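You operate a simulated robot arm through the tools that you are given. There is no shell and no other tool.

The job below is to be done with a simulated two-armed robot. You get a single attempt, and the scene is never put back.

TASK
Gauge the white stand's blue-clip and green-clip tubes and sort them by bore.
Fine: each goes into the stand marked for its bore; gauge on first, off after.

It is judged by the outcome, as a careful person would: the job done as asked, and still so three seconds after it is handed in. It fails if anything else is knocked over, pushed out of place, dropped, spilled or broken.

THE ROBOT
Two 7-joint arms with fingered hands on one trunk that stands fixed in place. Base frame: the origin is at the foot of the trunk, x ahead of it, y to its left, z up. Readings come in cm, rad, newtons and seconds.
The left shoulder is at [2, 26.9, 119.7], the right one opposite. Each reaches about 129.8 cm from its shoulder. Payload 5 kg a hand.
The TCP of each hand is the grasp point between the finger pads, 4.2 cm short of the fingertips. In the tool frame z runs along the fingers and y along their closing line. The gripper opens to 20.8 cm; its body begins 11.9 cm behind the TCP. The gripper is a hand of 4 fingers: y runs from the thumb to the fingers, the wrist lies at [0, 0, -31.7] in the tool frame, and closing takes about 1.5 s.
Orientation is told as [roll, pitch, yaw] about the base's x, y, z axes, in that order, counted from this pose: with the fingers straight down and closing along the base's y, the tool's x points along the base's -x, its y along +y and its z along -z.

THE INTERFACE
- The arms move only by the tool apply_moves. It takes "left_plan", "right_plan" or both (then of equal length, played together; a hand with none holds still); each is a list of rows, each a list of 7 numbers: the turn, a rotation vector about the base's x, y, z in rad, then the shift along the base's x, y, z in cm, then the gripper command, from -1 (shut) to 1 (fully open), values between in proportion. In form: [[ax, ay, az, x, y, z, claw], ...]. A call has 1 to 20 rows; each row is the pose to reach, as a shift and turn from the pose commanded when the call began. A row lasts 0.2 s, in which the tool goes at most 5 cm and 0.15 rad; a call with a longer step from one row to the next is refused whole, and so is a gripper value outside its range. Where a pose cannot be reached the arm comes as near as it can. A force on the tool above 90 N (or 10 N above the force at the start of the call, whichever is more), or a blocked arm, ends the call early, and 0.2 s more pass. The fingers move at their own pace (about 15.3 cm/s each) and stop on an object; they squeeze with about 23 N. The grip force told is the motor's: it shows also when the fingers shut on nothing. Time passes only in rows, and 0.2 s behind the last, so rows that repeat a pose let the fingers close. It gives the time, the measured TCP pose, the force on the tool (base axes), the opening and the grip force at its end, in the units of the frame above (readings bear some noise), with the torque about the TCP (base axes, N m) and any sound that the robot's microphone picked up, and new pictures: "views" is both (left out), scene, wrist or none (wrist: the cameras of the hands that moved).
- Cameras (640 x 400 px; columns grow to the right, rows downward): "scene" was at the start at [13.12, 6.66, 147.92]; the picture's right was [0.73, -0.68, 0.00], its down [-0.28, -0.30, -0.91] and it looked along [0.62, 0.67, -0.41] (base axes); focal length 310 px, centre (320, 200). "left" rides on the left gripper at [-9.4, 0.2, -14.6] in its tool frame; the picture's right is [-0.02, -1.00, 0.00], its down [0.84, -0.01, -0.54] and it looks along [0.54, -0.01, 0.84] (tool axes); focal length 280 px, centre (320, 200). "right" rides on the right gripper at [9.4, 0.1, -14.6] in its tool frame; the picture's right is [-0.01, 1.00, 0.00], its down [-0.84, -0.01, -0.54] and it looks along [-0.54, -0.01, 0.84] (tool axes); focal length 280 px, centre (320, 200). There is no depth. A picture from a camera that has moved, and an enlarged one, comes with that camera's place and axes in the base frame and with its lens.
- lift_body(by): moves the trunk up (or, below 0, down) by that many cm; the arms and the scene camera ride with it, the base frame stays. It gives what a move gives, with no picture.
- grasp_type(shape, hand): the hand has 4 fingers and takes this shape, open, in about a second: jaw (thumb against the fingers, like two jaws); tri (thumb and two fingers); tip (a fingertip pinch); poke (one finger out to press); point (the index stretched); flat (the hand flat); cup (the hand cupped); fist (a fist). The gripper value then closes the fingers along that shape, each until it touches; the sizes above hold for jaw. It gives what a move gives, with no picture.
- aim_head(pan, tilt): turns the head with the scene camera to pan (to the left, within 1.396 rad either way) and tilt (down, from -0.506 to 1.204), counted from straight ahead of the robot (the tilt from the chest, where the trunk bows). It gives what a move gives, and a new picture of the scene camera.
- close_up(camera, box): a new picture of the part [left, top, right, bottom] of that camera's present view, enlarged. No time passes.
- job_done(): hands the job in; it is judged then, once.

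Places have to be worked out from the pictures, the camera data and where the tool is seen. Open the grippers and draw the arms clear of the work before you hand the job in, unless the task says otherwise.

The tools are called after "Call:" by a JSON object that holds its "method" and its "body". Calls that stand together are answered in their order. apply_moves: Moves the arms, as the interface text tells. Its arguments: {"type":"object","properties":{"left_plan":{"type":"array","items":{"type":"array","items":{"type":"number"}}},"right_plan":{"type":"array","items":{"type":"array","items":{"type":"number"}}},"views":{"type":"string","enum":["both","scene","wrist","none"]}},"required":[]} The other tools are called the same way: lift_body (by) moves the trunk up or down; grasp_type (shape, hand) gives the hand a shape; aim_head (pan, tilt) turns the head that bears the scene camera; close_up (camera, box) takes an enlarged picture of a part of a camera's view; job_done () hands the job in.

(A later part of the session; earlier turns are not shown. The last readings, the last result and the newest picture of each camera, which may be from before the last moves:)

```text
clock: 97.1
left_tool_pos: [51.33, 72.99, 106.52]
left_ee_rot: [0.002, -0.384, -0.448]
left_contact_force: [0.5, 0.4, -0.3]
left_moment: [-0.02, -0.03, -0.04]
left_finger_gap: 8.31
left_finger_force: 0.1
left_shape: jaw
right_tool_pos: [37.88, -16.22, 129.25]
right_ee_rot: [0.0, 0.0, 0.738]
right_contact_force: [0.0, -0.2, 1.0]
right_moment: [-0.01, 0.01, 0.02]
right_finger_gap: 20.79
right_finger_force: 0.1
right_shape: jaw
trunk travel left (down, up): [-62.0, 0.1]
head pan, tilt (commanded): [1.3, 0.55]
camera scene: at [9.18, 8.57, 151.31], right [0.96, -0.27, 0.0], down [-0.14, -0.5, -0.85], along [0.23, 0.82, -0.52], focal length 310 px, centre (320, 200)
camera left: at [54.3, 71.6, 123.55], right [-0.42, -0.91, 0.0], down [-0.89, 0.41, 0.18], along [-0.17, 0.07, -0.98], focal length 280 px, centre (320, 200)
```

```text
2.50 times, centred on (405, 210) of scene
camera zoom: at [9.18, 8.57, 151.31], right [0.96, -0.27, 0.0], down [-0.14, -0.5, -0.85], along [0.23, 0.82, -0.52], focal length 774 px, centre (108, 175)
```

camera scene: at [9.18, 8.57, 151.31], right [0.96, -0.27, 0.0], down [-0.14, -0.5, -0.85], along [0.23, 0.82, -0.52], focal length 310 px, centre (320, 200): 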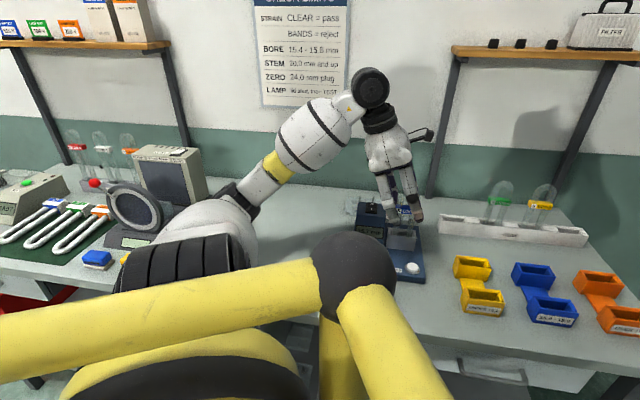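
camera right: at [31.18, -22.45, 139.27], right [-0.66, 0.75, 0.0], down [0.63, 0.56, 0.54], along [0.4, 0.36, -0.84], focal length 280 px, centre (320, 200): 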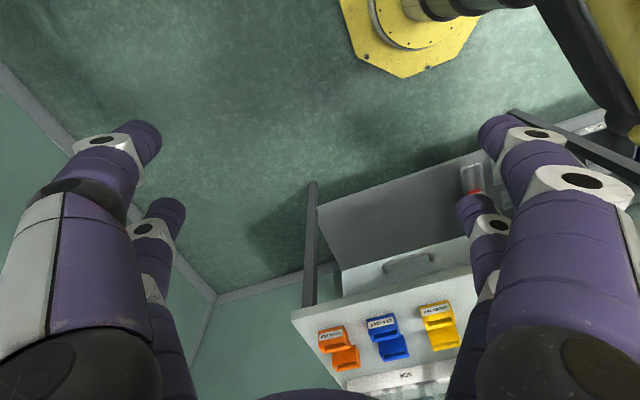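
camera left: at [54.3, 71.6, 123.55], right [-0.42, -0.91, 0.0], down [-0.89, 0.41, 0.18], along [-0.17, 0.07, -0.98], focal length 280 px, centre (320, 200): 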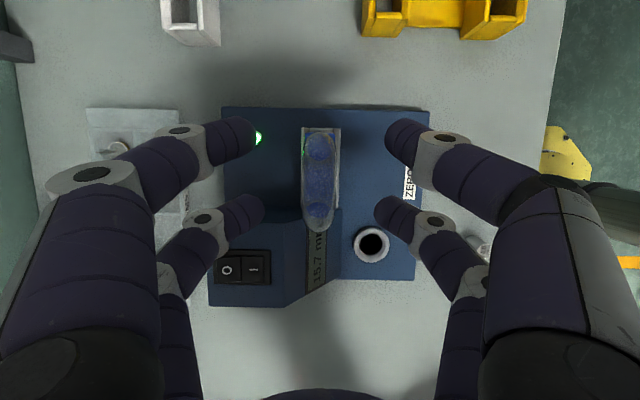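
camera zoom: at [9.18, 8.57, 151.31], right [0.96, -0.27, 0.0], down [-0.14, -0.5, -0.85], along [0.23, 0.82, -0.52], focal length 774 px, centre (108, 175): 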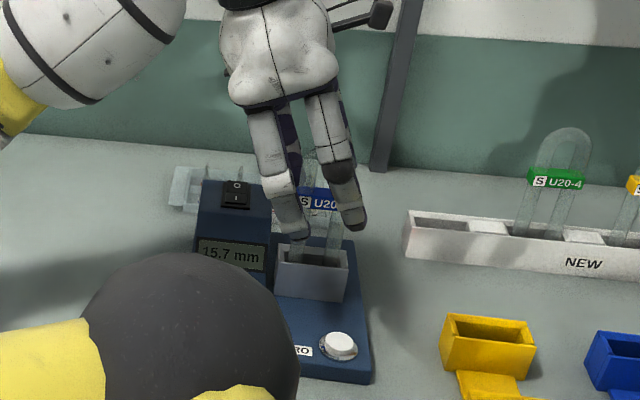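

I zoom closer on the scene camera to compare fingertip positions with the clip edges.

Call:
{"method": "close_up", "body": {"camera": "scene", "box": [375, 180, 430, 245]}}

```text
6.15 times, centred on (402, 212) of scene
camera zoom: at [9.18, 8.57, 151.31], right [0.96, -0.27, 0.0], down [-0.14, -0.5, -0.85], along [0.23, 0.82, -0.52], focal length 1906 px, centre (-188, 123)
```

zoom: 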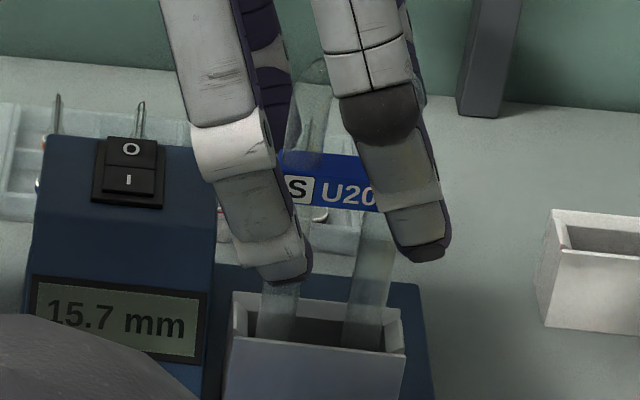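

Positions look slightly off to the right; I close partly (gap ≈3.6, not yet touching) for a truer comparison.

Call:
{"method": "apply_moves", "body": {"left_plan": [[0, 0, 0, 0, 0, 0, -0.4], [0, 0, 0, 0, 0, 0, -0.6], [0, 0, 0, 0, 0, 0, -0.65], [0, 0, 0, 0, 0, 0, -0.65]], "views": "none"}}

Call:
{"method": "close_up", "body": {"camera": "scene", "box": [375, 180, 430, 245]}}

Call:
{"method": "close_up", "body": {"camera": "left", "box": [240, 80, 400, 240]}}

```text
clock: 98.1
left_tool_pos: [51.23, 73.09, 106.55]
left_ee_rot: [0.002, -0.383, -0.446]
left_contact_force: [0.0, -0.4, -0.2]
left_moment: [-0.02, 0.02, 0.01]
left_finger_gap: 3.68
left_finger_force: 0.1
left_shape: jaw
right_tool_pos: [37.91, -16.24, 129.23]
right_ee_rot: [0.001, 0.0, 0.74]
right_contact_force: [-0.4, -0.9, -0.2]
right_moment: [0.01, 0.01, 0.02]
right_finger_gap: 20.79
right_finger_force: 0.0
right_shape: jaw
trunk travel left (down, up): [-62.0, 0.1]
head pan, tilt (commanded): [1.3, 0.55]
```

```text
6.15 times, centred on (402, 212) of scene
camera zoom: at [9.18, 8.55, 151.31], right [0.96, -0.27, 0.0], down [-0.14, -0.5, -0.85], along [0.23, 0.82, -0.52], focal length 1906 px, centre (-188, 123)
```

zoom: 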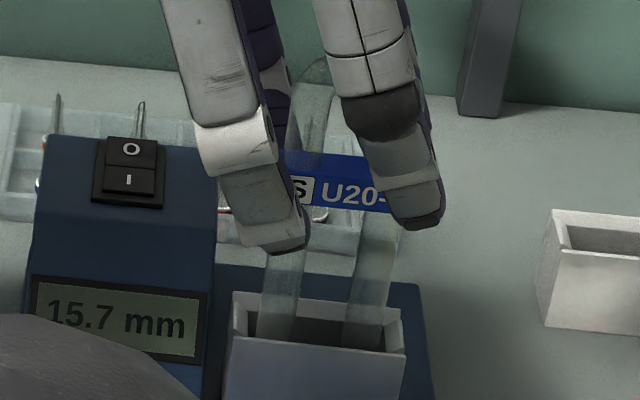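

```text
2.50 times, centred on (320, 160) of left
camera zoom: at [54.3, 71.59, 123.56], right [-0.42, -0.91, 0.0], down [-0.89, 0.41, 0.18], along [-0.17, 0.07, -0.98], focal length 701 px, centre (320, 300)
```

zoom: 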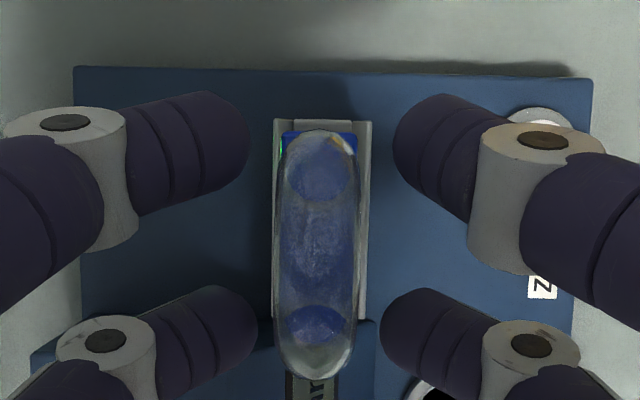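

Fingertips straddle the clip near its edges; a slightly larger tilt (28°) will bring them further onto it. I adjust the tilt and shift 0.3 cm left, then close.

Call:
{"method": "apply_moves", "body": {"left_plan": [[-0.0455, -0.0946, 0, -0.27, 0.13, 0, -0.65], [-0.0455, -0.0946, 0, -0.27, 0.13, 0, -0.65]], "views": "none"}}

Call:
{"method": "close_up", "body": {"camera": "scene", "box": [375, 180, 430, 245]}}

Call:
{"method": "close_up", "body": {"camera": "left", "box": [240, 80, 400, 240]}}

```text
clock: 98.7
left_tool_pos: [50.96, 73.0, 106.63]
left_ee_rot: [0.002, -0.489, -0.448]
left_contact_force: [0.7, -1.9, 0.6]
left_moment: [0.09, 0.04, 0.01]
left_finger_gap: 3.71
left_finger_force: 0.0
left_shape: jaw
right_tool_pos: [37.87, -16.23, 129.19]
right_ee_rot: [0.0, -0.002, 0.736]
right_contact_force: [-0.1, 0.4, -0.6]
right_moment: [0.1, 0.02, -0.02]
right_finger_gap: 20.77
right_finger_force: 0.1
right_shape: jaw
trunk travel left (down, up): [-62.0, 0.1]
head pan, tilt (commanded): [1.3, 0.55]
```

```text
6.15 times, centred on (402, 212) of scene
camera zoom: at [9.18, 8.45, 151.32], right [0.96, -0.27, 0.0], down [-0.14, -0.5, -0.85], along [0.23, 0.82, -0.52], focal length 1906 px, centre (-188, 123)
```

zoom: 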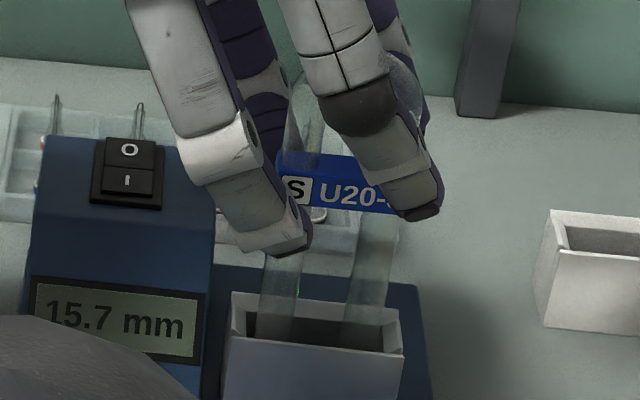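

```text
2.50 times, centred on (320, 160) of left
camera zoom: at [52.44, 72.44, 123.91], right [-0.42, -0.91, 0.0], down [-0.9, 0.42, 0.08], along [-0.08, 0.03, -1.0], focal length 701 px, centre (320, 300)
```

zoom: 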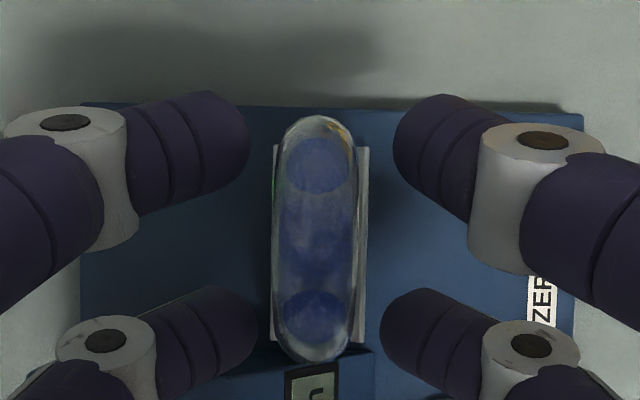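

Centred well. I shift 0.2 cm right and close onto the clip.

Call:
{"method": "apply_moves", "body": {"left_plan": [[0, 0, 0, 0.15, -0.08, 0, -0.65], [0, 0, 0, 0.15, -0.08, 0, -0.75], [0, 0, 0, 0.15, -0.08, 0, -0.85], [0, 0, 0, 0.15, -0.08, 0, -1], [0, 0, 0, 0.15, -0.08, 0, -1], [0, 0, 0, 0.15, -0.08, 0, -1]], "views": "none"}}

Call:
{"method": "close_up", "body": {"camera": "scene", "box": [365, 160, 440, 255]}}

Call:
{"method": "close_up", "body": {"camera": "left", "box": [240, 80, 400, 240]}}

```text
clock: 100.1
left_tool_pos: [51.11, 73.02, 106.66]
left_ee_rot: [0.002, -0.489, -0.446]
left_contact_force: [-0.1, 0.8, 0.5]
left_moment: [-0.01, 0.03, 0.01]
left_finger_gap: 1.23
left_finger_force: 23.3
left_shape: jaw
right_tool_pos: [37.88, -16.25, 129.28]
right_ee_rot: [0.0, 0.0, 0.738]
right_contact_force: [1.1, 0.2, 0.0]
right_moment: [0.0, 0.0, 0.02]
right_finger_gap: 20.77
right_finger_force: 0.1
right_shape: jaw
trunk travel left (down, up): [-62.0, 0.1]
head pan, tilt (commanded): [1.3, 0.55]
```

```text
4.21 times, centred on (402, 208) of scene
camera zoom: at [9.18, 8.57, 151.31], right [0.96, -0.27, 0.0], down [-0.14, -0.5, -0.85], along [0.23, 0.82, -0.52], focal length 1304 px, centre (-27, 168)
```

zoom: 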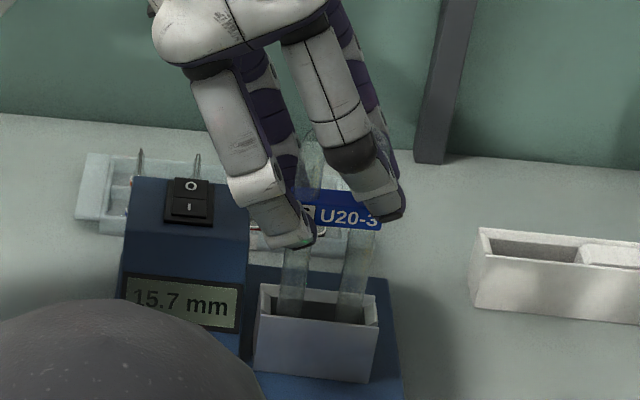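

```text
2.50 times, centred on (320, 160) of left
camera zoom: at [52.56, 72.46, 123.87], right [-0.42, -0.91, 0.01], down [-0.9, 0.42, 0.08], along [-0.08, 0.03, -1.0], focal length 701 px, centre (320, 300)
```

zoom: 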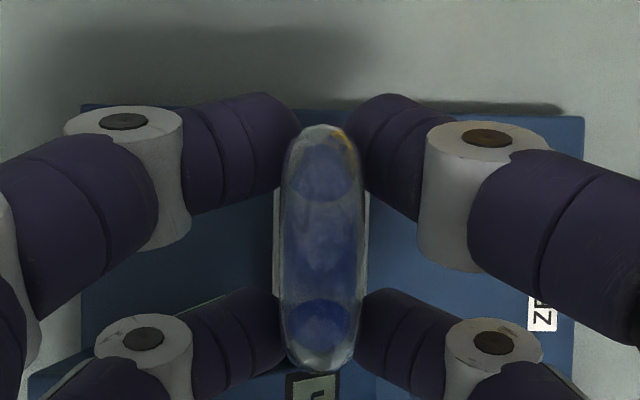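

Firm contact on both pairs, tube not displaced. I lift 1.5 cm and check it follows without slipping.

Call:
{"method": "apply_moves", "body": {"left_plan": [[0, 0, 0, 0, 0, 0.5, -1], [0, 0, 0, 0, 0, 1, -1], [0, 0, 0, 0, 0, 1.5, -1]], "views": "none"}}

Call:
{"method": "close_up", "body": {"camera": "scene", "box": [365, 160, 440, 255]}}

Call:
{"method": "close_up", "body": {"camera": "left", "box": [240, 80, 400, 240]}}

```text
clock: 100.9
left_tool_pos: [51.14, 73.08, 108.12]
left_ee_rot: [0.001, -0.489, -0.447]
left_contact_force: [0.0, 0.5, -1.0]
left_moment: [0.03, 0.01, 0.02]
left_finger_gap: 1.23
left_finger_force: 23.0
left_shape: jaw
right_tool_pos: [37.89, -16.27, 129.24]
right_ee_rot: [0.0, -0.002, 0.737]
right_contact_force: [0.4, -0.8, -1.0]
right_moment: [0.01, 0.0, -0.01]
right_finger_gap: 20.8
right_finger_force: 0.1
right_shape: jaw
trunk travel left (down, up): [-62.0, 0.1]
head pan, tilt (commanded): [1.3, 0.55]
```

```text
4.21 times, centred on (402, 208) of scene
camera zoom: at [9.17, 8.55, 151.31], right [0.96, -0.27, 0.0], down [-0.14, -0.5, -0.85], along [0.23, 0.82, -0.52], focal length 1304 px, centre (-27, 168)
```

zoom: 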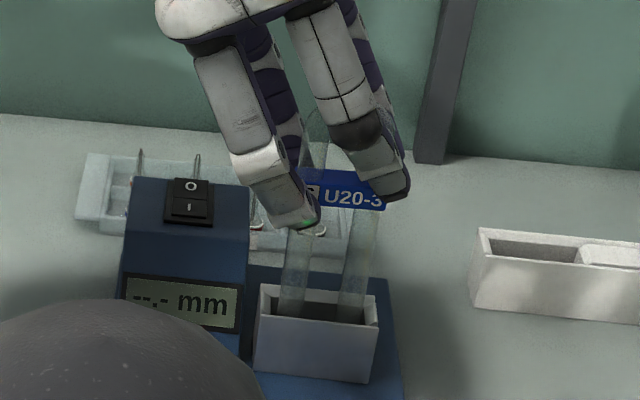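

```text
2.50 times, centred on (320, 160) of left
camera zoom: at [52.65, 72.48, 125.41], right [-0.42, -0.91, 0.01], down [-0.9, 0.42, 0.08], along [-0.08, 0.03, -1.0], focal length 701 px, centre (320, 300)
```

zoom: 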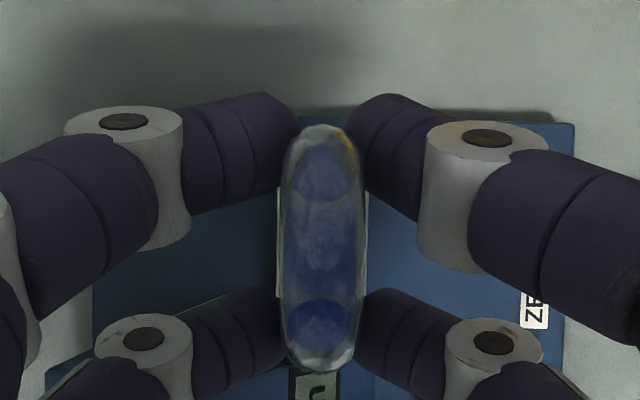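

The grip holds well. I lift it clear, re-aim the head, and carry the tube to above the blue stand's rear box.

Call:
{"method": "apply_moves", "body": {"left_plan": [[0, 0, 0, 0, 0, 2.5, -1], [0, 0, 0, 0, 0, 6, -1], [0, 0, 0, 0, 0, 9, -1], [0, 0, 0, 2.5, -2, 9.5, -1], [0, 0, 0, 5.6, -4.4, 9.5, -1], [0, 0, 0, 9.2, -7.2, 9.5, -1], [0, 0, 0, 12.8, -10, 9.5, -1], [0, 0, 0, 16.4, -12.8, 9.5, -1], [0, 0, 0, 20, -15.6, 9.5, -1], [0, 0, 0, 23.6, -18.4, 9.5, -1], [0, 0, 0, 26.3, -20.4, 9.5, -1], [0, 0, 0, 27.5, -21.3, 9.5, -1], [0, 0, 0, 27.5, -21.3, 9.5, -1]], "views": "wrist"}}

Call:
{"method": "aim_head", "body": {"pan": 0.75, "tilt": 0.55}}

Call:
{"method": "close_up", "body": {"camera": "left", "box": [220, 60, 440, 300]}}

```text
clock: 103.7
left_tool_pos: [78.57, 51.75, 117.77]
left_ee_rot: [0.002, -0.489, -0.447]
left_contact_force: [-1.3, 0.2, -0.8]
left_moment: [0.05, -0.01, 0.0]
left_finger_gap: 1.19
left_finger_force: 22.9
left_shape: jaw
right_tool_pos: [37.86, -16.25, 129.26]
right_ee_rot: [0.0, -0.001, 0.739]
right_contact_force: [0.6, -0.7, -0.4]
right_moment: [0.02, -0.06, -0.01]
right_finger_gap: 20.79
right_finger_force: 0.0
right_shape: jaw
trunk travel left (down, up): [-62.0, 0.1]
head pan, tilt (commanded): [1.3, 0.55]
camera left: at [80.06, 51.15, 134.93], right [-0.42, -0.91, 0.01], down [-0.9, 0.42, 0.08], along [-0.07, 0.03, -1.0], focal length 280 px, centre (320, 200)
```

left: 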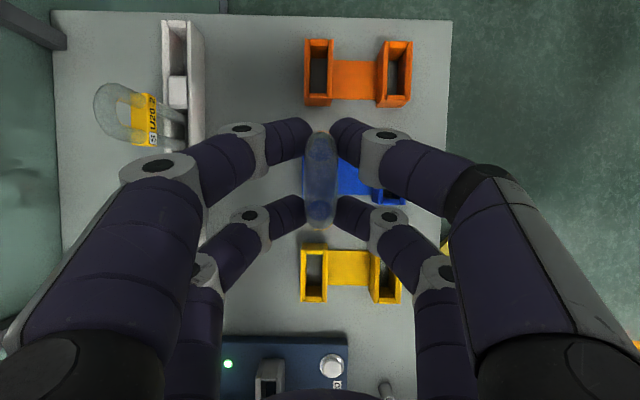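

```text
clock: 104.7
left_tool_pos: [78.61, 51.73, 117.63]
left_ee_rot: [0.002, -0.489, -0.447]
left_contact_force: [-1.1, 0.0, 0.1]
left_moment: [-0.01, 0.03, 0.01]
left_finger_gap: 1.19
left_finger_force: 23.5
left_shape: jaw
right_tool_pos: [38.01, -16.18, 129.29]
right_ee_rot: [0.001, 0.0, 0.741]
right_contact_force: [-0.2, -0.2, -0.5]
right_moment: [-0.03, 0.05, -0.03]
right_finger_gap: 20.8
right_finger_force: 0.1
right_shape: jaw
trunk travel left (down, up): [-62.0, 0.1]
head pan, tilt (commanded): [0.75, 0.55]
camera scene: at [13.35, 6.03, 151.31], right [0.68, -0.73, 0.0], down [-0.38, -0.36, -0.85], along [0.62, 0.58, -0.52], focal length 310 px, centre (320, 200)
```

scene: 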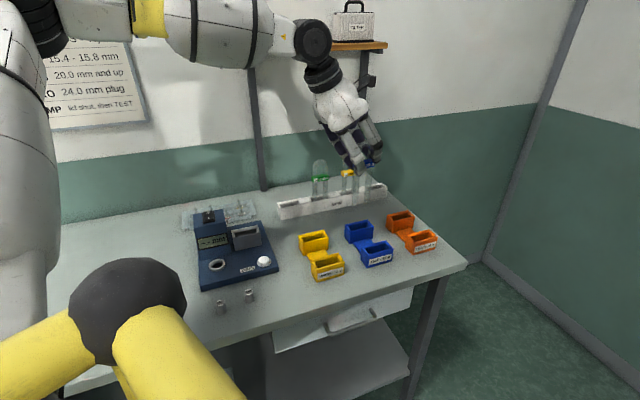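

```text
1.67 times, centred on (330, 180) of left
camera zoom: at [80.08, 51.19, 134.9], right [-0.42, -0.91, 0.01], down [-0.9, 0.42, 0.08], along [-0.08, 0.03, -1.0], focal length 467 px, centre (303, 233)
```

zoom: 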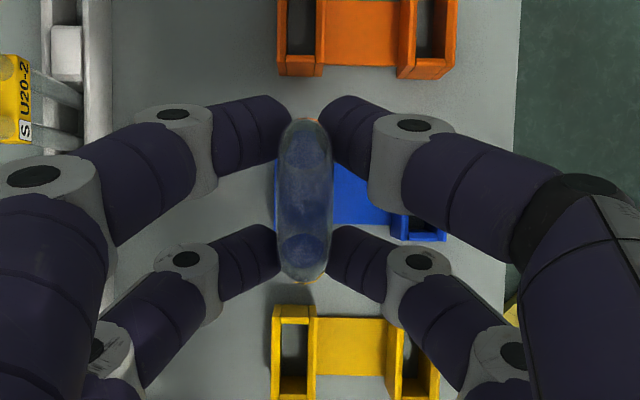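

I shift the hand 8 cm left for an unobstructed look at the blue rear box to get its exact position.

Call:
{"method": "apply_moves", "body": {"left_plan": [[0, 0, 0, -3.6, 1.7, 0, -1], [0, 0, 0, -7.2, 3.5, 0, -1], [0, 0, 0, -7.2, 3.5, 0, -1]], "views": "none"}}

Call:
{"method": "close_up", "body": {"camera": "left", "box": [240, 20, 440, 180]}}

Call:
{"method": "close_up", "body": {"camera": "scene", "box": [300, 130, 440, 290]}}

```text
clock: 105.5
left_tool_pos: [71.31, 55.18, 117.78]
left_ee_rot: [0.004, -0.488, -0.447]
left_contact_force: [0.9, -0.7, -1.4]
left_moment: [0.01, 0.03, 0.06]
left_finger_gap: 1.2
left_finger_force: 23.5
left_shape: jaw
right_tool_pos: [37.85, -16.32, 129.06]
right_ee_rot: [0.001, 0.001, 0.737]
right_contact_force: [1.2, -0.6, -0.2]
right_moment: [0.04, 0.0, -0.01]
right_finger_gap: 20.79
right_finger_force: 0.1
right_shape: jaw
trunk travel left (down, up): [-62.0, 0.1]
head pan, tilt (commanded): [0.75, 0.55]
```

```text
2.50 times, centred on (340, 100) of left
camera zoom: at [72.89, 54.63, 135.03], right [-0.42, -0.91, 0.01], down [-0.9, 0.42, 0.08], along [-0.08, 0.03, -1.0], focal length 701 px, centre (270, 450)
```

zoom: 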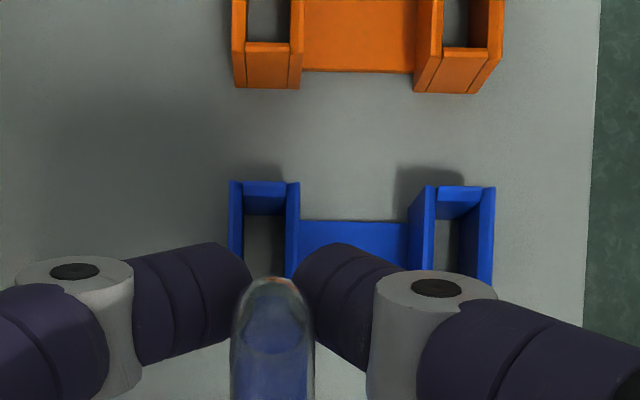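

```text
2.50 times, centred on (370, 210) of scene
camera zoom: at [13.36, 5.97, 151.31], right [0.68, -0.73, 0.0], down [-0.38, -0.36, -0.85], along [0.62, 0.58, -0.52], focal length 774 px, centre (195, 175)
```

zoom: 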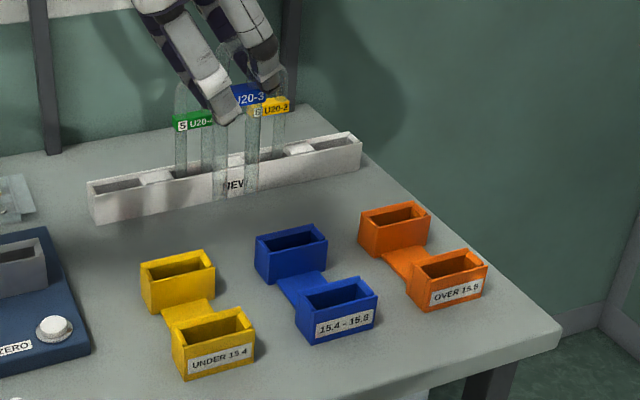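

Blue rear box centre is near (80.3, 51.2). I move above it and lower until the tube ends are just over the rim, then check from both cameras.

Call:
{"method": "apply_moves", "body": {"left_plan": [[0, 0, 0, 3.8, -1.6, 0, -1], [0, 0, 0, 7.7, -3.3, -1, -1], [0, 0, 0, 7.7, -3.3, -4, -1], [0, 0, 0, 7.7, -3.3, -6.5, -1], [0, 0, 0, 7.7, -3.3, -8, -1], [0, 0, 0, 7.7, -3.3, -8, -1]], "views": "none"}}

Call:
{"method": "close_up", "body": {"camera": "scene", "box": [320, 150, 420, 270]}}

Call:
{"method": "close_up", "body": {"camera": "left", "box": [240, 60, 440, 260]}}

```text
clock: 106.9
left_tool_pos: [79.04, 51.82, 109.82]
left_ee_rot: [0.003, -0.489, -0.447]
left_contact_force: [0.7, -0.4, 0.4]
left_moment: [0.03, 0.03, 0.03]
left_finger_gap: 1.19
left_finger_force: 22.7
left_shape: jaw
right_tool_pos: [37.93, -16.3, 129.32]
right_ee_rot: [0.001, 0.0, 0.739]
right_contact_force: [-0.5, -0.3, -0.6]
right_moment: [0.01, -0.03, 0.04]
right_finger_gap: 20.77
right_finger_force: 0.0
right_shape: jaw
trunk travel left (down, up): [-62.0, 0.1]
head pan, tilt (commanded): [0.75, 0.55]
```

```text
3.33 times, centred on (370, 210) of scene
camera zoom: at [13.32, 5.98, 151.32], right [0.68, -0.73, 0.0], down [-0.38, -0.36, -0.85], along [0.62, 0.58, -0.52], focal length 1032 px, centre (153, 167)
```

zoom: 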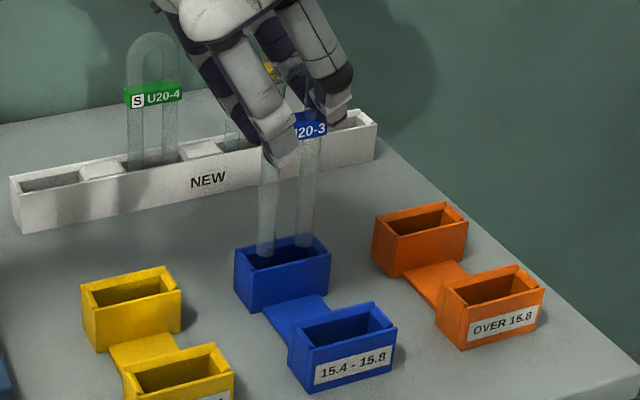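

```text
2.00 times, centred on (340, 160) of left
camera zoom: at [80.47, 51.29, 126.98], right [-0.42, -0.91, 0.01], down [-0.9, 0.42, 0.08], along [-0.08, 0.03, -1.0], focal length 561 px, centre (280, 280)
```

zoom: 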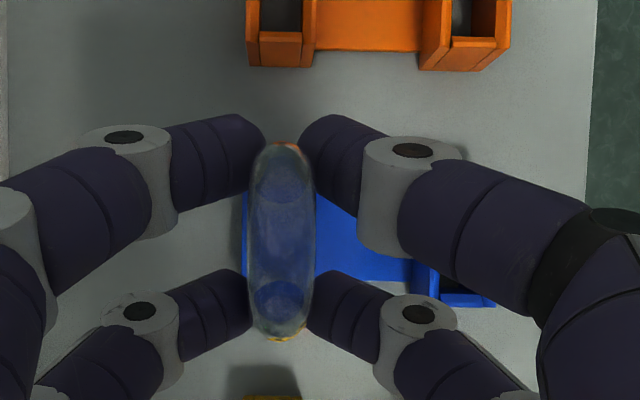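

Scene view shows the tube ends over the box opening, about 0.2 cm to the right of centre. I shift 0.2 cm left and lower 2.5 cm slowly.

Call:
{"method": "apply_moves", "body": {"left_plan": [[0, 0, 0, -0.18, 0.09, 0, -1], [0, 0, 0, -0.18, 0.09, -0.6, -1], [0, 0, 0, -0.18, 0.09, -1.2, -1], [0, 0, 0, -0.18, 0.09, -1.8, -1], [0, 0, 0, -0.18, 0.09, -2.4, -1]], "views": "none"}}

Call:
{"method": "close_up", "body": {"camera": "scene", "box": [320, 150, 420, 270]}}

```text
clock: 108.1
left_tool_pos: [79.01, 52.07, 107.27]
left_ee_rot: [0.003, -0.488, -0.445]
left_contact_force: [-0.1, -0.6, 0.2]
left_moment: [0.0, 0.03, -0.03]
left_finger_gap: 1.17
left_finger_force: 22.9
left_shape: jaw
right_tool_pos: [38.02, -16.34, 129.17]
right_ee_rot: [-0.001, 0.001, 0.737]
right_contact_force: [0.1, 0.3, 0.1]
right_moment: [0.02, -0.01, -0.01]
right_finger_gap: 20.81
right_finger_force: 0.1
right_shape: jaw
trunk travel left (down, up): [-62.0, 0.1]
head pan, tilt (commanded): [0.75, 0.55]
```

```text
3.33 times, centred on (370, 210) of scene
camera zoom: at [13.35, 6.03, 151.31], right [0.68, -0.73, 0.0], down [-0.38, -0.36, -0.85], along [0.62, 0.58, -0.52], focal length 1032 px, centre (153, 167)
```

zoom: 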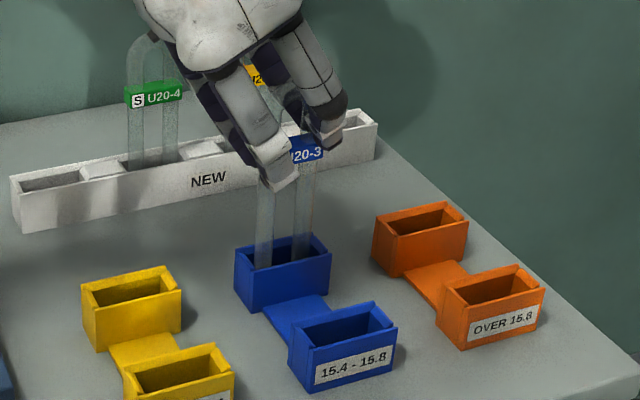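

The tube is inside the box with no contact force. I continue down in small steps until it touches the floor.

Call:
{"method": "apply_moves", "body": {"left_plan": [[0, 0, 0, 0, 0, -0.5, -1], [0, 0, 0, 0, 0, -1, -1], [0, 0, 0, 0, 0, -1.4, -1], [0, 0, 0, 0, 0, -1.7, -1]], "views": "none"}}

```text
clock: 109.1
left_tool_pos: [78.92, 52.02, 105.48]
left_ee_rot: [0.0, -0.488, -0.446]
left_contact_force: [0.0, -0.4, -1.5]
left_moment: [0.01, -0.03, 0.01]
left_finger_gap: 1.2
left_finger_force: 22.9
left_shape: jaw
right_tool_pos: [37.93, -16.31, 129.24]
right_ee_rot: [0.0, 0.001, 0.738]
right_contact_force: [0.2, 0.1, -0.4]
right_moment: [-0.03, -0.04, -0.01]
right_finger_gap: 20.81
right_finger_force: 0.2
right_shape: jaw
trunk travel left (down, up): [-62.0, 0.1]
head pan, tilt (commanded): [0.75, 0.55]
```

No contact yet (bottom ≈ 89.4). I go down another 0.6 cm in fine steps.

Call:
{"method": "apply_moves", "body": {"left_plan": [[0, 0, 0, 0, 0, -0.3, -1], [0, 0, 0, 0, 0, -0.5, -1]], "views": "none"}}

```text
clock: 109.7
left_tool_pos: [79.01, 51.93, 105.14]
left_ee_rot: [0.001, -0.49, -0.446]
left_contact_force: [-0.1, -0.3, -0.3]
left_moment: [0.01, 0.0, 0.01]
left_finger_gap: 1.22
left_finger_force: 23.1
left_shape: jaw
right_tool_pos: [37.85, -16.18, 129.31]
right_ee_rot: [0.0, 0.0, 0.74]
right_contact_force: [-0.6, 0.2, -0.6]
right_moment: [0.0, 0.02, -0.01]
right_finger_gap: 20.81
right_finger_force: 0.0
right_shape: jaw
trunk travel left (down, up): [-62.0, 0.1]
head pan, tilt (commanded): [0.75, 0.55]
```

Call:
{"method": "apply_moves", "body": {"left_plan": [[0, 0, 0, 0, 0, -0.2, -1], [0, 0, 0, 0, 0, -0.4, -1]], "views": "none"}}

```text
clock: 110.3
left_tool_pos: [79.01, 51.98, 104.55]
left_ee_rot: [0.003, -0.488, -0.447]
left_contact_force: [0.1, 0.7, -0.2]
left_moment: [-0.03, 0.02, -0.01]
left_finger_gap: 1.21
left_finger_force: 22.9
left_shape: jaw
right_tool_pos: [37.95, -16.24, 129.29]
right_ee_rot: [-0.001, 0.001, 0.738]
right_contact_force: [-0.3, 0.0, -0.1]
right_moment: [0.01, 0.02, 0.02]
right_finger_gap: 20.76
right_finger_force: 0.1
right_shape: jaw
trunk travel left (down, up): [-62.0, 0.1]
head pan, tilt (commanded): [0.75, 0.55]
```

Still free at bottom ≈ 88.5; continuing with 0.2 cm steps.

Call:
{"method": "apply_moves", "body": {"left_plan": [[0, 0, 0, 0, 0, -0.2, -1], [0, 0, 0, 0, 0, -0.3, -1]], "views": "none"}}

Call:
{"method": "close_up", "body": {"camera": "scene", "box": [320, 150, 420, 270]}}

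```text
clock: 110.9
left_tool_pos: [78.92, 51.96, 104.29]
left_ee_rot: [0.001, -0.489, -0.447]
left_contact_force: [0.1, 0.3, -0.5]
left_moment: [0.04, -0.02, -0.01]
left_finger_gap: 1.23
left_finger_force: 22.9
left_shape: jaw
right_tool_pos: [37.91, -16.29, 129.18]
right_ee_rot: [0.0, 0.0, 0.738]
right_contact_force: [-0.7, -0.4, 0.3]
right_moment: [0.0, 0.03, -0.01]
right_finger_gap: 20.78
right_finger_force: 0.1
right_shape: jaw
trunk travel left (down, up): [-62.0, 0.1]
head pan, tilt (commanded): [0.75, 0.55]
```

```text
3.33 times, centred on (370, 210) of scene
camera zoom: at [13.34, 6.02, 151.31], right [0.68, -0.73, 0.0], down [-0.38, -0.36, -0.85], along [0.62, 0.58, -0.52], focal length 1032 px, centre (153, 167)
```

zoom: 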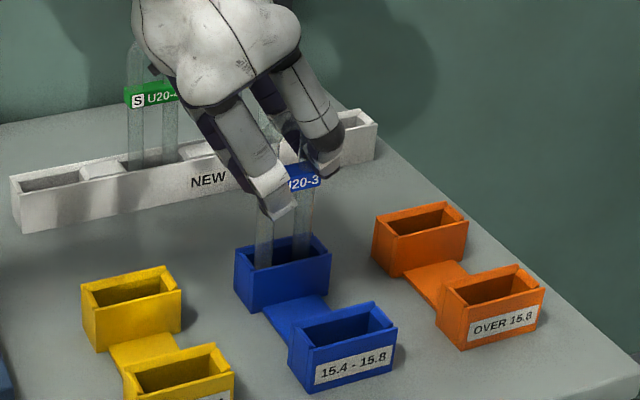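

Call:
{"method": "apply_moves", "body": {"left_plan": [[0, 0, 0, 0, 0, -0.2, -1], [0, 0, 0, 0, 0, -0.3, -1]], "views": "none"}}

```text
clock: 111.5
left_tool_pos: [78.91, 52.0, 104.08]
left_ee_rot: [0.002, -0.489, -0.447]
left_contact_force: [0.1, 0.6, 4.9]
left_moment: [0.04, 0.09, -0.01]
left_finger_gap: 1.2
left_finger_force: 22.6
left_shape: jaw
right_tool_pos: [37.86, -16.21, 129.16]
right_ee_rot: [0.001, 0.001, 0.739]
right_contact_force: [0.1, -1.3, -0.3]
right_moment: [0.0, -0.01, -0.01]
right_finger_gap: 20.78
right_finger_force: 0.0
right_shape: jaw
trunk travel left (down, up): [-62.0, 0.1]
head pan, tilt (commanded): [0.75, 0.55]
```

Floor contact (≈5 N) at TCP z=104.1. I open the fingers gradually to release the tube.

Call:
{"method": "apply_moves", "body": {"left_plan": [[0, 0, 0, 0, 0, 0.05, -0.85], [0, 0, 0, 0, 0, 0.05, -0.75], [0, 0, 0, 0, 0, 0.05, -0.65], [0, 0, 0, 0, 0, 0.05, -0.5], [0, 0, 0, 0, 0, 0.05, -0.3], [0, 0, 0, 0, 0, 0.05, -0.1], [0, 0, 0, 0, 0, 0.05, 0], [0, 0, 0, 0, 0, 0.05, 0]], "views": "wrist"}}

Call:
{"method": "close_up", "body": {"camera": "scene", "box": [320, 150, 420, 270]}}

Call:
{"method": "close_up", "body": {"camera": "left", "box": [240, 60, 440, 260]}}

```text
clock: 113.3
left_tool_pos: [78.92, 52.03, 104.1]
left_ee_rot: [0.001, -0.488, -0.445]
left_contact_force: [-0.5, 0.1, 0.2]
left_moment: [-0.06, 0.03, -0.01]
left_finger_gap: 10.33
left_finger_force: 0.0
left_shape: jaw
right_tool_pos: [37.85, -16.27, 129.18]
right_ee_rot: [-0.001, -0.001, 0.74]
right_contact_force: [-0.5, -0.7, 0.1]
right_moment: [-0.01, -0.02, -0.02]
right_finger_gap: 20.81
right_finger_force: 0.0
right_shape: jaw
trunk travel left (down, up): [-62.0, 0.1]
head pan, tilt (commanded): [0.75, 0.55]
camera left: at [80.42, 51.49, 121.34], right [-0.42, -0.91, 0.01], down [-0.9, 0.42, 0.08], along [-0.08, 0.03, -1.0], focal length 280 px, centre (320, 200)
```

left: 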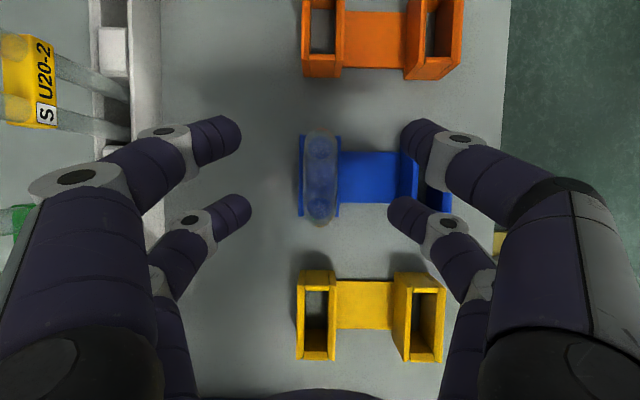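

```text
3.33 times, centred on (370, 210) of scene
camera zoom: at [13.34, 6.03, 151.31], right [0.68, -0.73, 0.0], down [-0.38, -0.36, -0.85], along [0.62, 0.58, -0.52], focal length 1032 px, centre (153, 167)
```

zoom: 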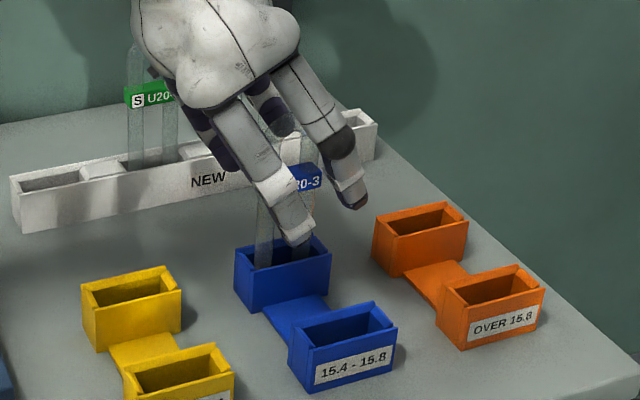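

```text
2.00 times, centred on (340, 160) of left
camera zoom: at [80.42, 51.49, 121.34], right [-0.42, -0.91, 0.01], down [-0.9, 0.42, 0.08], along [-0.08, 0.03, -1.0], focal length 561 px, centre (280, 280)
```

zoom: 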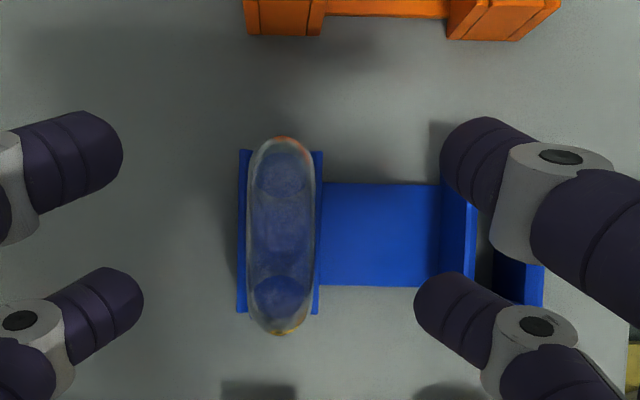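

Blue-clip tube now stands upright in the 15.4–15.8 stand. I raise the hand straight up and move above the green tube in the rack.

Call:
{"method": "apply_moves", "body": {"left_plan": [[0, 0, 0, 0, 0, 2, 0], [0, 0, 0, 0, 0, 5, 0], [0, 0, 0, 0, 0, 9, 0], [0, 0, 0, 0, 0, 13, 0], [0, 0, 0, 0, 0, 16.5, 0], [0, 0, 0, 0.8, 4, 17, -0.2], [0, 0, 0, 1.7, 8.5, 17, -0.2], [0, 0, 0, 2.6, 13, 17, -0.2], [0, 0, 0, 3.5, 17.5, 17, -0.2], [0, 0, 0, 4.2, 20.6, 17, -0.2], [0, 0, 0, 4.2, 20.6, 17, -0.2]], "views": "both"}}

Call:
{"method": "close_up", "body": {"camera": "left", "box": [240, 80, 400, 240]}}

Call:
{"method": "close_up", "body": {"camera": "scene", "box": [260, 120, 460, 290]}}

```text
clock: 115.7
left_tool_pos: [83.32, 72.49, 121.07]
left_ee_rot: [0.002, -0.488, -0.447]
left_contact_force: [-1.0, -0.3, 1.1]
left_moment: [0.04, -0.02, 0.03]
left_finger_gap: 8.34
left_finger_force: 0.1
left_shape: jaw
right_tool_pos: [37.72, -16.29, 129.28]
right_ee_rot: [-0.001, 0.001, 0.739]
right_contact_force: [-0.3, 0.1, 0.0]
right_moment: [0.05, -0.05, 0.0]
right_finger_gap: 20.81
right_finger_force: 0.0
right_shape: jaw
trunk travel left (down, up): [-62.0, 0.1]
head pan, tilt (commanded): [0.75, 0.55]
camera scene: at [13.3, 5.98, 151.32], right [0.68, -0.73, 0.0], down [-0.38, -0.36, -0.85], along [0.62, 0.58, -0.52], focal length 310 px, centre (320, 200)
camera left: at [84.8, 71.97, 138.4], right [-0.42, -0.91, 0.0], down [-0.9, 0.42, 0.08], along [-0.07, 0.03, -1.0], focal length 280 px, centre (320, 200)
```

scene: 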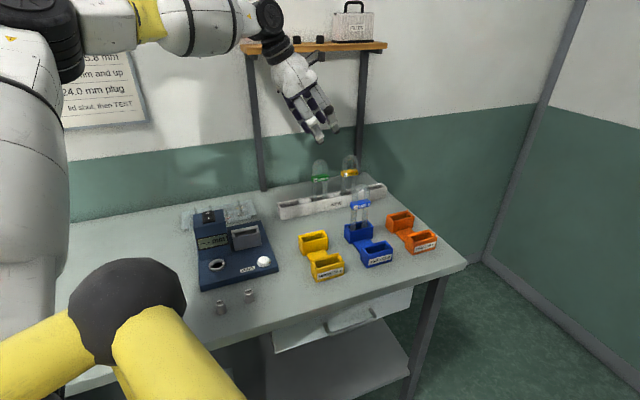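
left: 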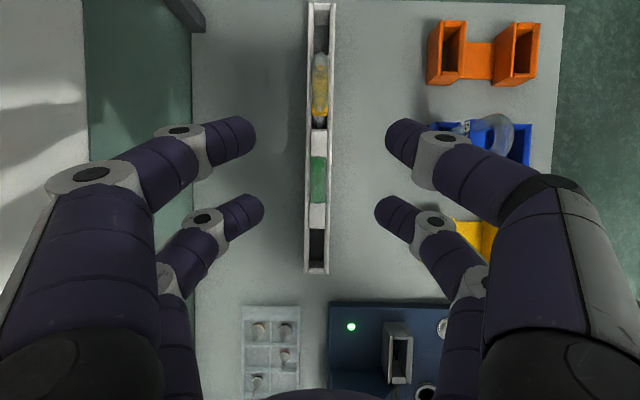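

```text
2.50 times, centred on (320, 160) of left
camera zoom: at [84.8, 71.97, 138.4], right [-0.42, -0.91, 0.0], down [-0.9, 0.42, 0.08], along [-0.07, 0.03, -1.0], focal length 701 px, centre (320, 300)
```

zoom: 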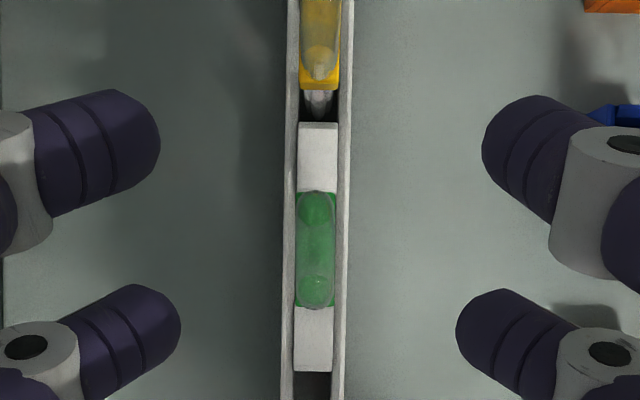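

```text
2.35 times, centred on (360, 205) of scene
camera zoom: at [13.3, 5.98, 151.32], right [0.68, -0.73, 0.0], down [-0.38, -0.36, -0.85], along [0.62, 0.58, -0.52], focal length 729 px, centre (226, 188)
```

zoom: 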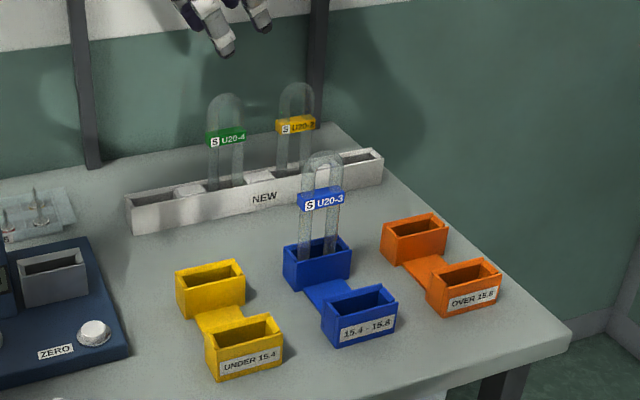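

Green tube measured at (84.4, 72.0). I descend to its clip with the same relative offset as for the blue tube.

Call:
{"method": "apply_moves", "body": {"left_plan": [[0, 0, 0, -0.18, 0.16, -3, -0.2], [0, 0, 0, -0.18, 0.16, -7, -0.2], [0, 0, 0, -0.18, 0.16, -11, -0.2], [0, 0, 0, -0.18, 0.16, -14.5, -0.2], [0, 0, 0, -0.18, 0.16, -16.6, -0.2], [0, 0, 0, -0.18, 0.16, -16.6, -0.4], [0, 0, 0, -0.18, 0.16, -16.6, -0.6], [0, 0, 0, -0.18, 0.16, -16.6, -0.65], [0, 0, 0, -0.18, 0.16, -16.6, -0.65]], "views": "none"}}

Call:
{"method": "close_up", "body": {"camera": "left", "box": [240, 80, 400, 240]}}

Call:
{"method": "close_up", "body": {"camera": "scene", "box": [290, 130, 370, 220]}}

```text
clock: 117.7
left_tool_pos: [82.94, 72.77, 104.48]
left_ee_rot: [0.003, -0.49, -0.447]
left_contact_force: [0.3, 0.5, -0.6]
left_moment: [-0.03, -0.02, 0.03]
left_finger_gap: 3.68
left_finger_force: 0.0
left_shape: jaw
right_tool_pos: [37.76, -16.16, 129.28]
right_ee_rot: [0.0, -0.001, 0.737]
right_contact_force: [0.4, 0.4, -0.6]
right_moment: [0.0, -0.02, 0.0]
right_finger_gap: 20.81
right_finger_force: 0.0
right_shape: jaw
trunk travel left (down, up): [-62.0, 0.1]
head pan, tilt (commanded): [0.75, 0.55]
```

```text
2.50 times, centred on (320, 160) of left
camera zoom: at [84.36, 72.28, 121.73], right [-0.42, -0.91, 0.01], down [-0.9, 0.42, 0.08], along [-0.08, 0.03, -1.0], focal length 701 px, centre (320, 300)
```

zoom: 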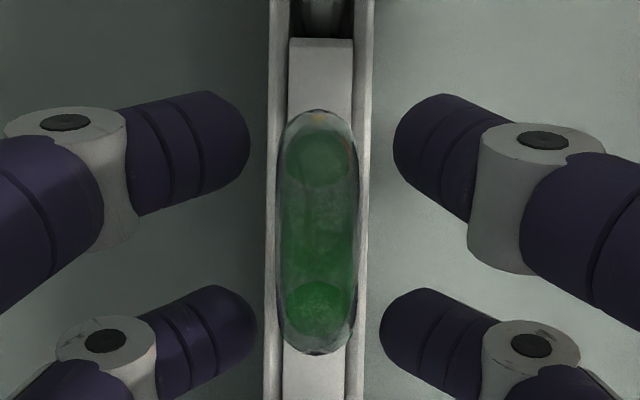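

```text
4.44 times, centred on (330, 175) of scene
camera zoom: at [13.35, 6.03, 151.31], right [0.68, -0.73, 0.0], down [-0.38, -0.36, -0.85], along [0.62, 0.58, -0.52], focal length 1377 px, centre (276, 311)
```

zoom: 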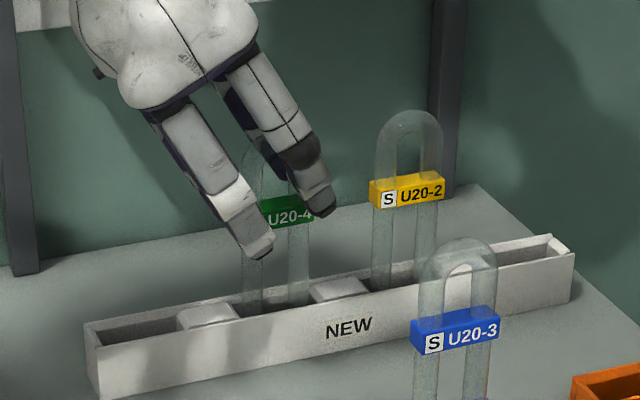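

Slightly too far left (≈0.35 cm). I shift right and close on the clip.

Call:
{"method": "apply_moves", "body": {"left_plan": [[0, 0, 0, 0.3, -0.15, 0, -0.65], [0, 0, 0, 0.3, -0.15, 0, -0.75], [0, 0, 0, 0.3, -0.15, 0, -0.85], [0, 0, 0, 0.3, -0.15, 0, -1], [0, 0, 0, 0.3, -0.15, 0, -1], [0, 0, 0, 0.3, -0.15, 0, -1]], "views": "none"}}

Call:
{"method": "close_up", "body": {"camera": "left", "box": [240, 80, 400, 240]}}

Call:
{"method": "close_up", "body": {"camera": "scene", "box": [290, 130, 370, 220]}}

```text
clock: 119.1
left_tool_pos: [83.29, 72.79, 104.44]
left_ee_rot: [0.003, -0.489, -0.446]
left_contact_force: [0.6, 0.3, -0.4]
left_moment: [-0.01, 0.01, 0.02]
left_finger_gap: 1.11
left_finger_force: 23.0
left_shape: jaw
right_tool_pos: [37.78, -16.15, 129.15]
right_ee_rot: [0.0, 0.0, 0.738]
right_contact_force: [-0.7, 0.0, 0.5]
right_moment: [-0.01, 0.0, 0.01]
right_finger_gap: 20.81
right_finger_force: 0.1
right_shape: jaw
trunk travel left (down, up): [-62.0, 0.1]
head pan, tilt (commanded): [0.75, 0.55]
```

```text
2.50 times, centred on (320, 160) of left
camera zoom: at [84.67, 72.11, 121.72], right [-0.42, -0.91, 0.01], down [-0.9, 0.42, 0.08], along [-0.08, 0.03, -1.0], focal length 701 px, centre (320, 300)
```

zoom: 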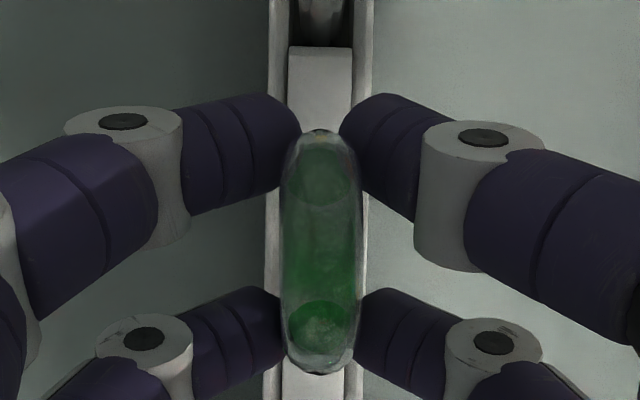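

```text
4.44 times, centred on (330, 175) of scene
camera zoom: at [13.34, 6.03, 151.31], right [0.68, -0.73, 0.0], down [-0.38, -0.36, -0.85], along [0.62, 0.58, -0.52], focal length 1377 px, centre (276, 311)
```

zoom: 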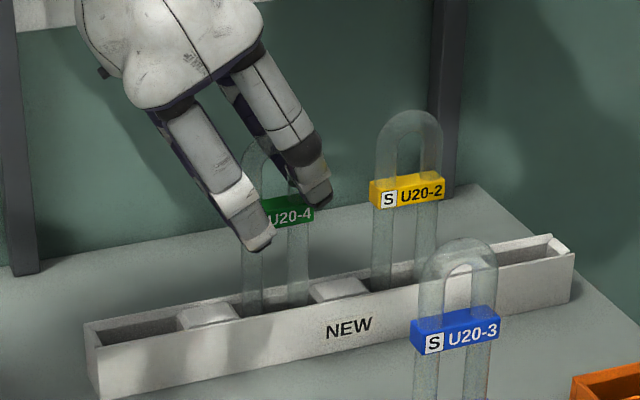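

Same secure grip as before. I lift 1.5 cm and check the tube follows.

Call:
{"method": "apply_moves", "body": {"left_plan": [[0, 0, 0, 0, 0, 0.5, -1], [0, 0, 0, 0, 0, 1, -1], [0, 0, 0, 0, 0, 1.5, -1]], "views": "none"}}

Call:
{"method": "close_up", "body": {"camera": "scene", "box": [290, 130, 370, 220]}}

Call:
{"method": "close_up", "body": {"camera": "left", "box": [240, 80, 400, 240]}}

```text
clock: 119.9
left_tool_pos: [83.31, 72.6, 106.09]
left_ee_rot: [0.001, -0.487, -0.446]
left_contact_force: [0.5, 0.1, -0.2]
left_moment: [0.0, -0.03, 0.03]
left_finger_gap: 1.14
left_finger_force: 23.2
left_shape: jaw
right_tool_pos: [37.77, -16.38, 129.36]
right_ee_rot: [-0.001, 0.001, 0.739]
right_contact_force: [-0.3, 0.5, -0.3]
right_moment: [0.0, -0.03, 0.0]
right_finger_gap: 20.78
right_finger_force: 0.0
right_shape: jaw
trunk travel left (down, up): [-62.0, 0.1]
head pan, tilt (commanded): [0.75, 0.55]
```

```text
4.44 times, centred on (330, 175) of scene
camera zoom: at [13.33, 6.01, 151.31], right [0.68, -0.73, 0.0], down [-0.38, -0.36, -0.85], along [0.62, 0.58, -0.52], focal length 1377 px, centre (276, 311)
```

zoom: 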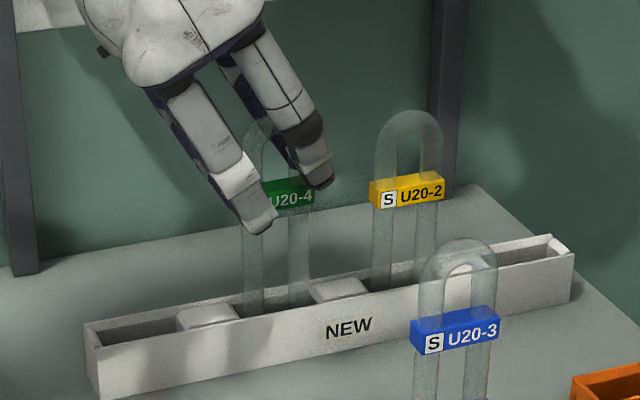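

```text
2.50 times, centred on (320, 160) of left
camera zoom: at [84.72, 72.07, 123.31], right [-0.42, -0.91, 0.01], down [-0.9, 0.42, 0.08], along [-0.07, 0.03, -1.0], focal length 701 px, centre (320, 300)
```

zoom: 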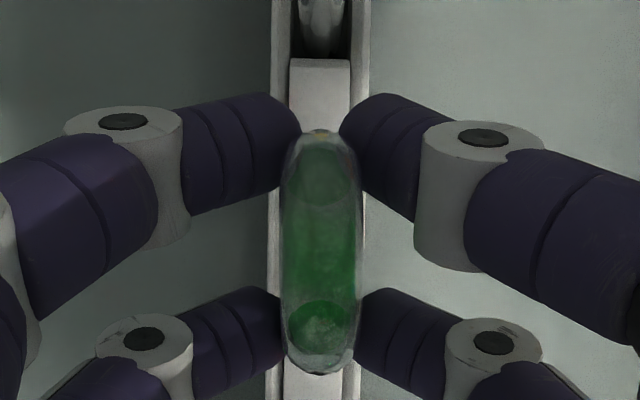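

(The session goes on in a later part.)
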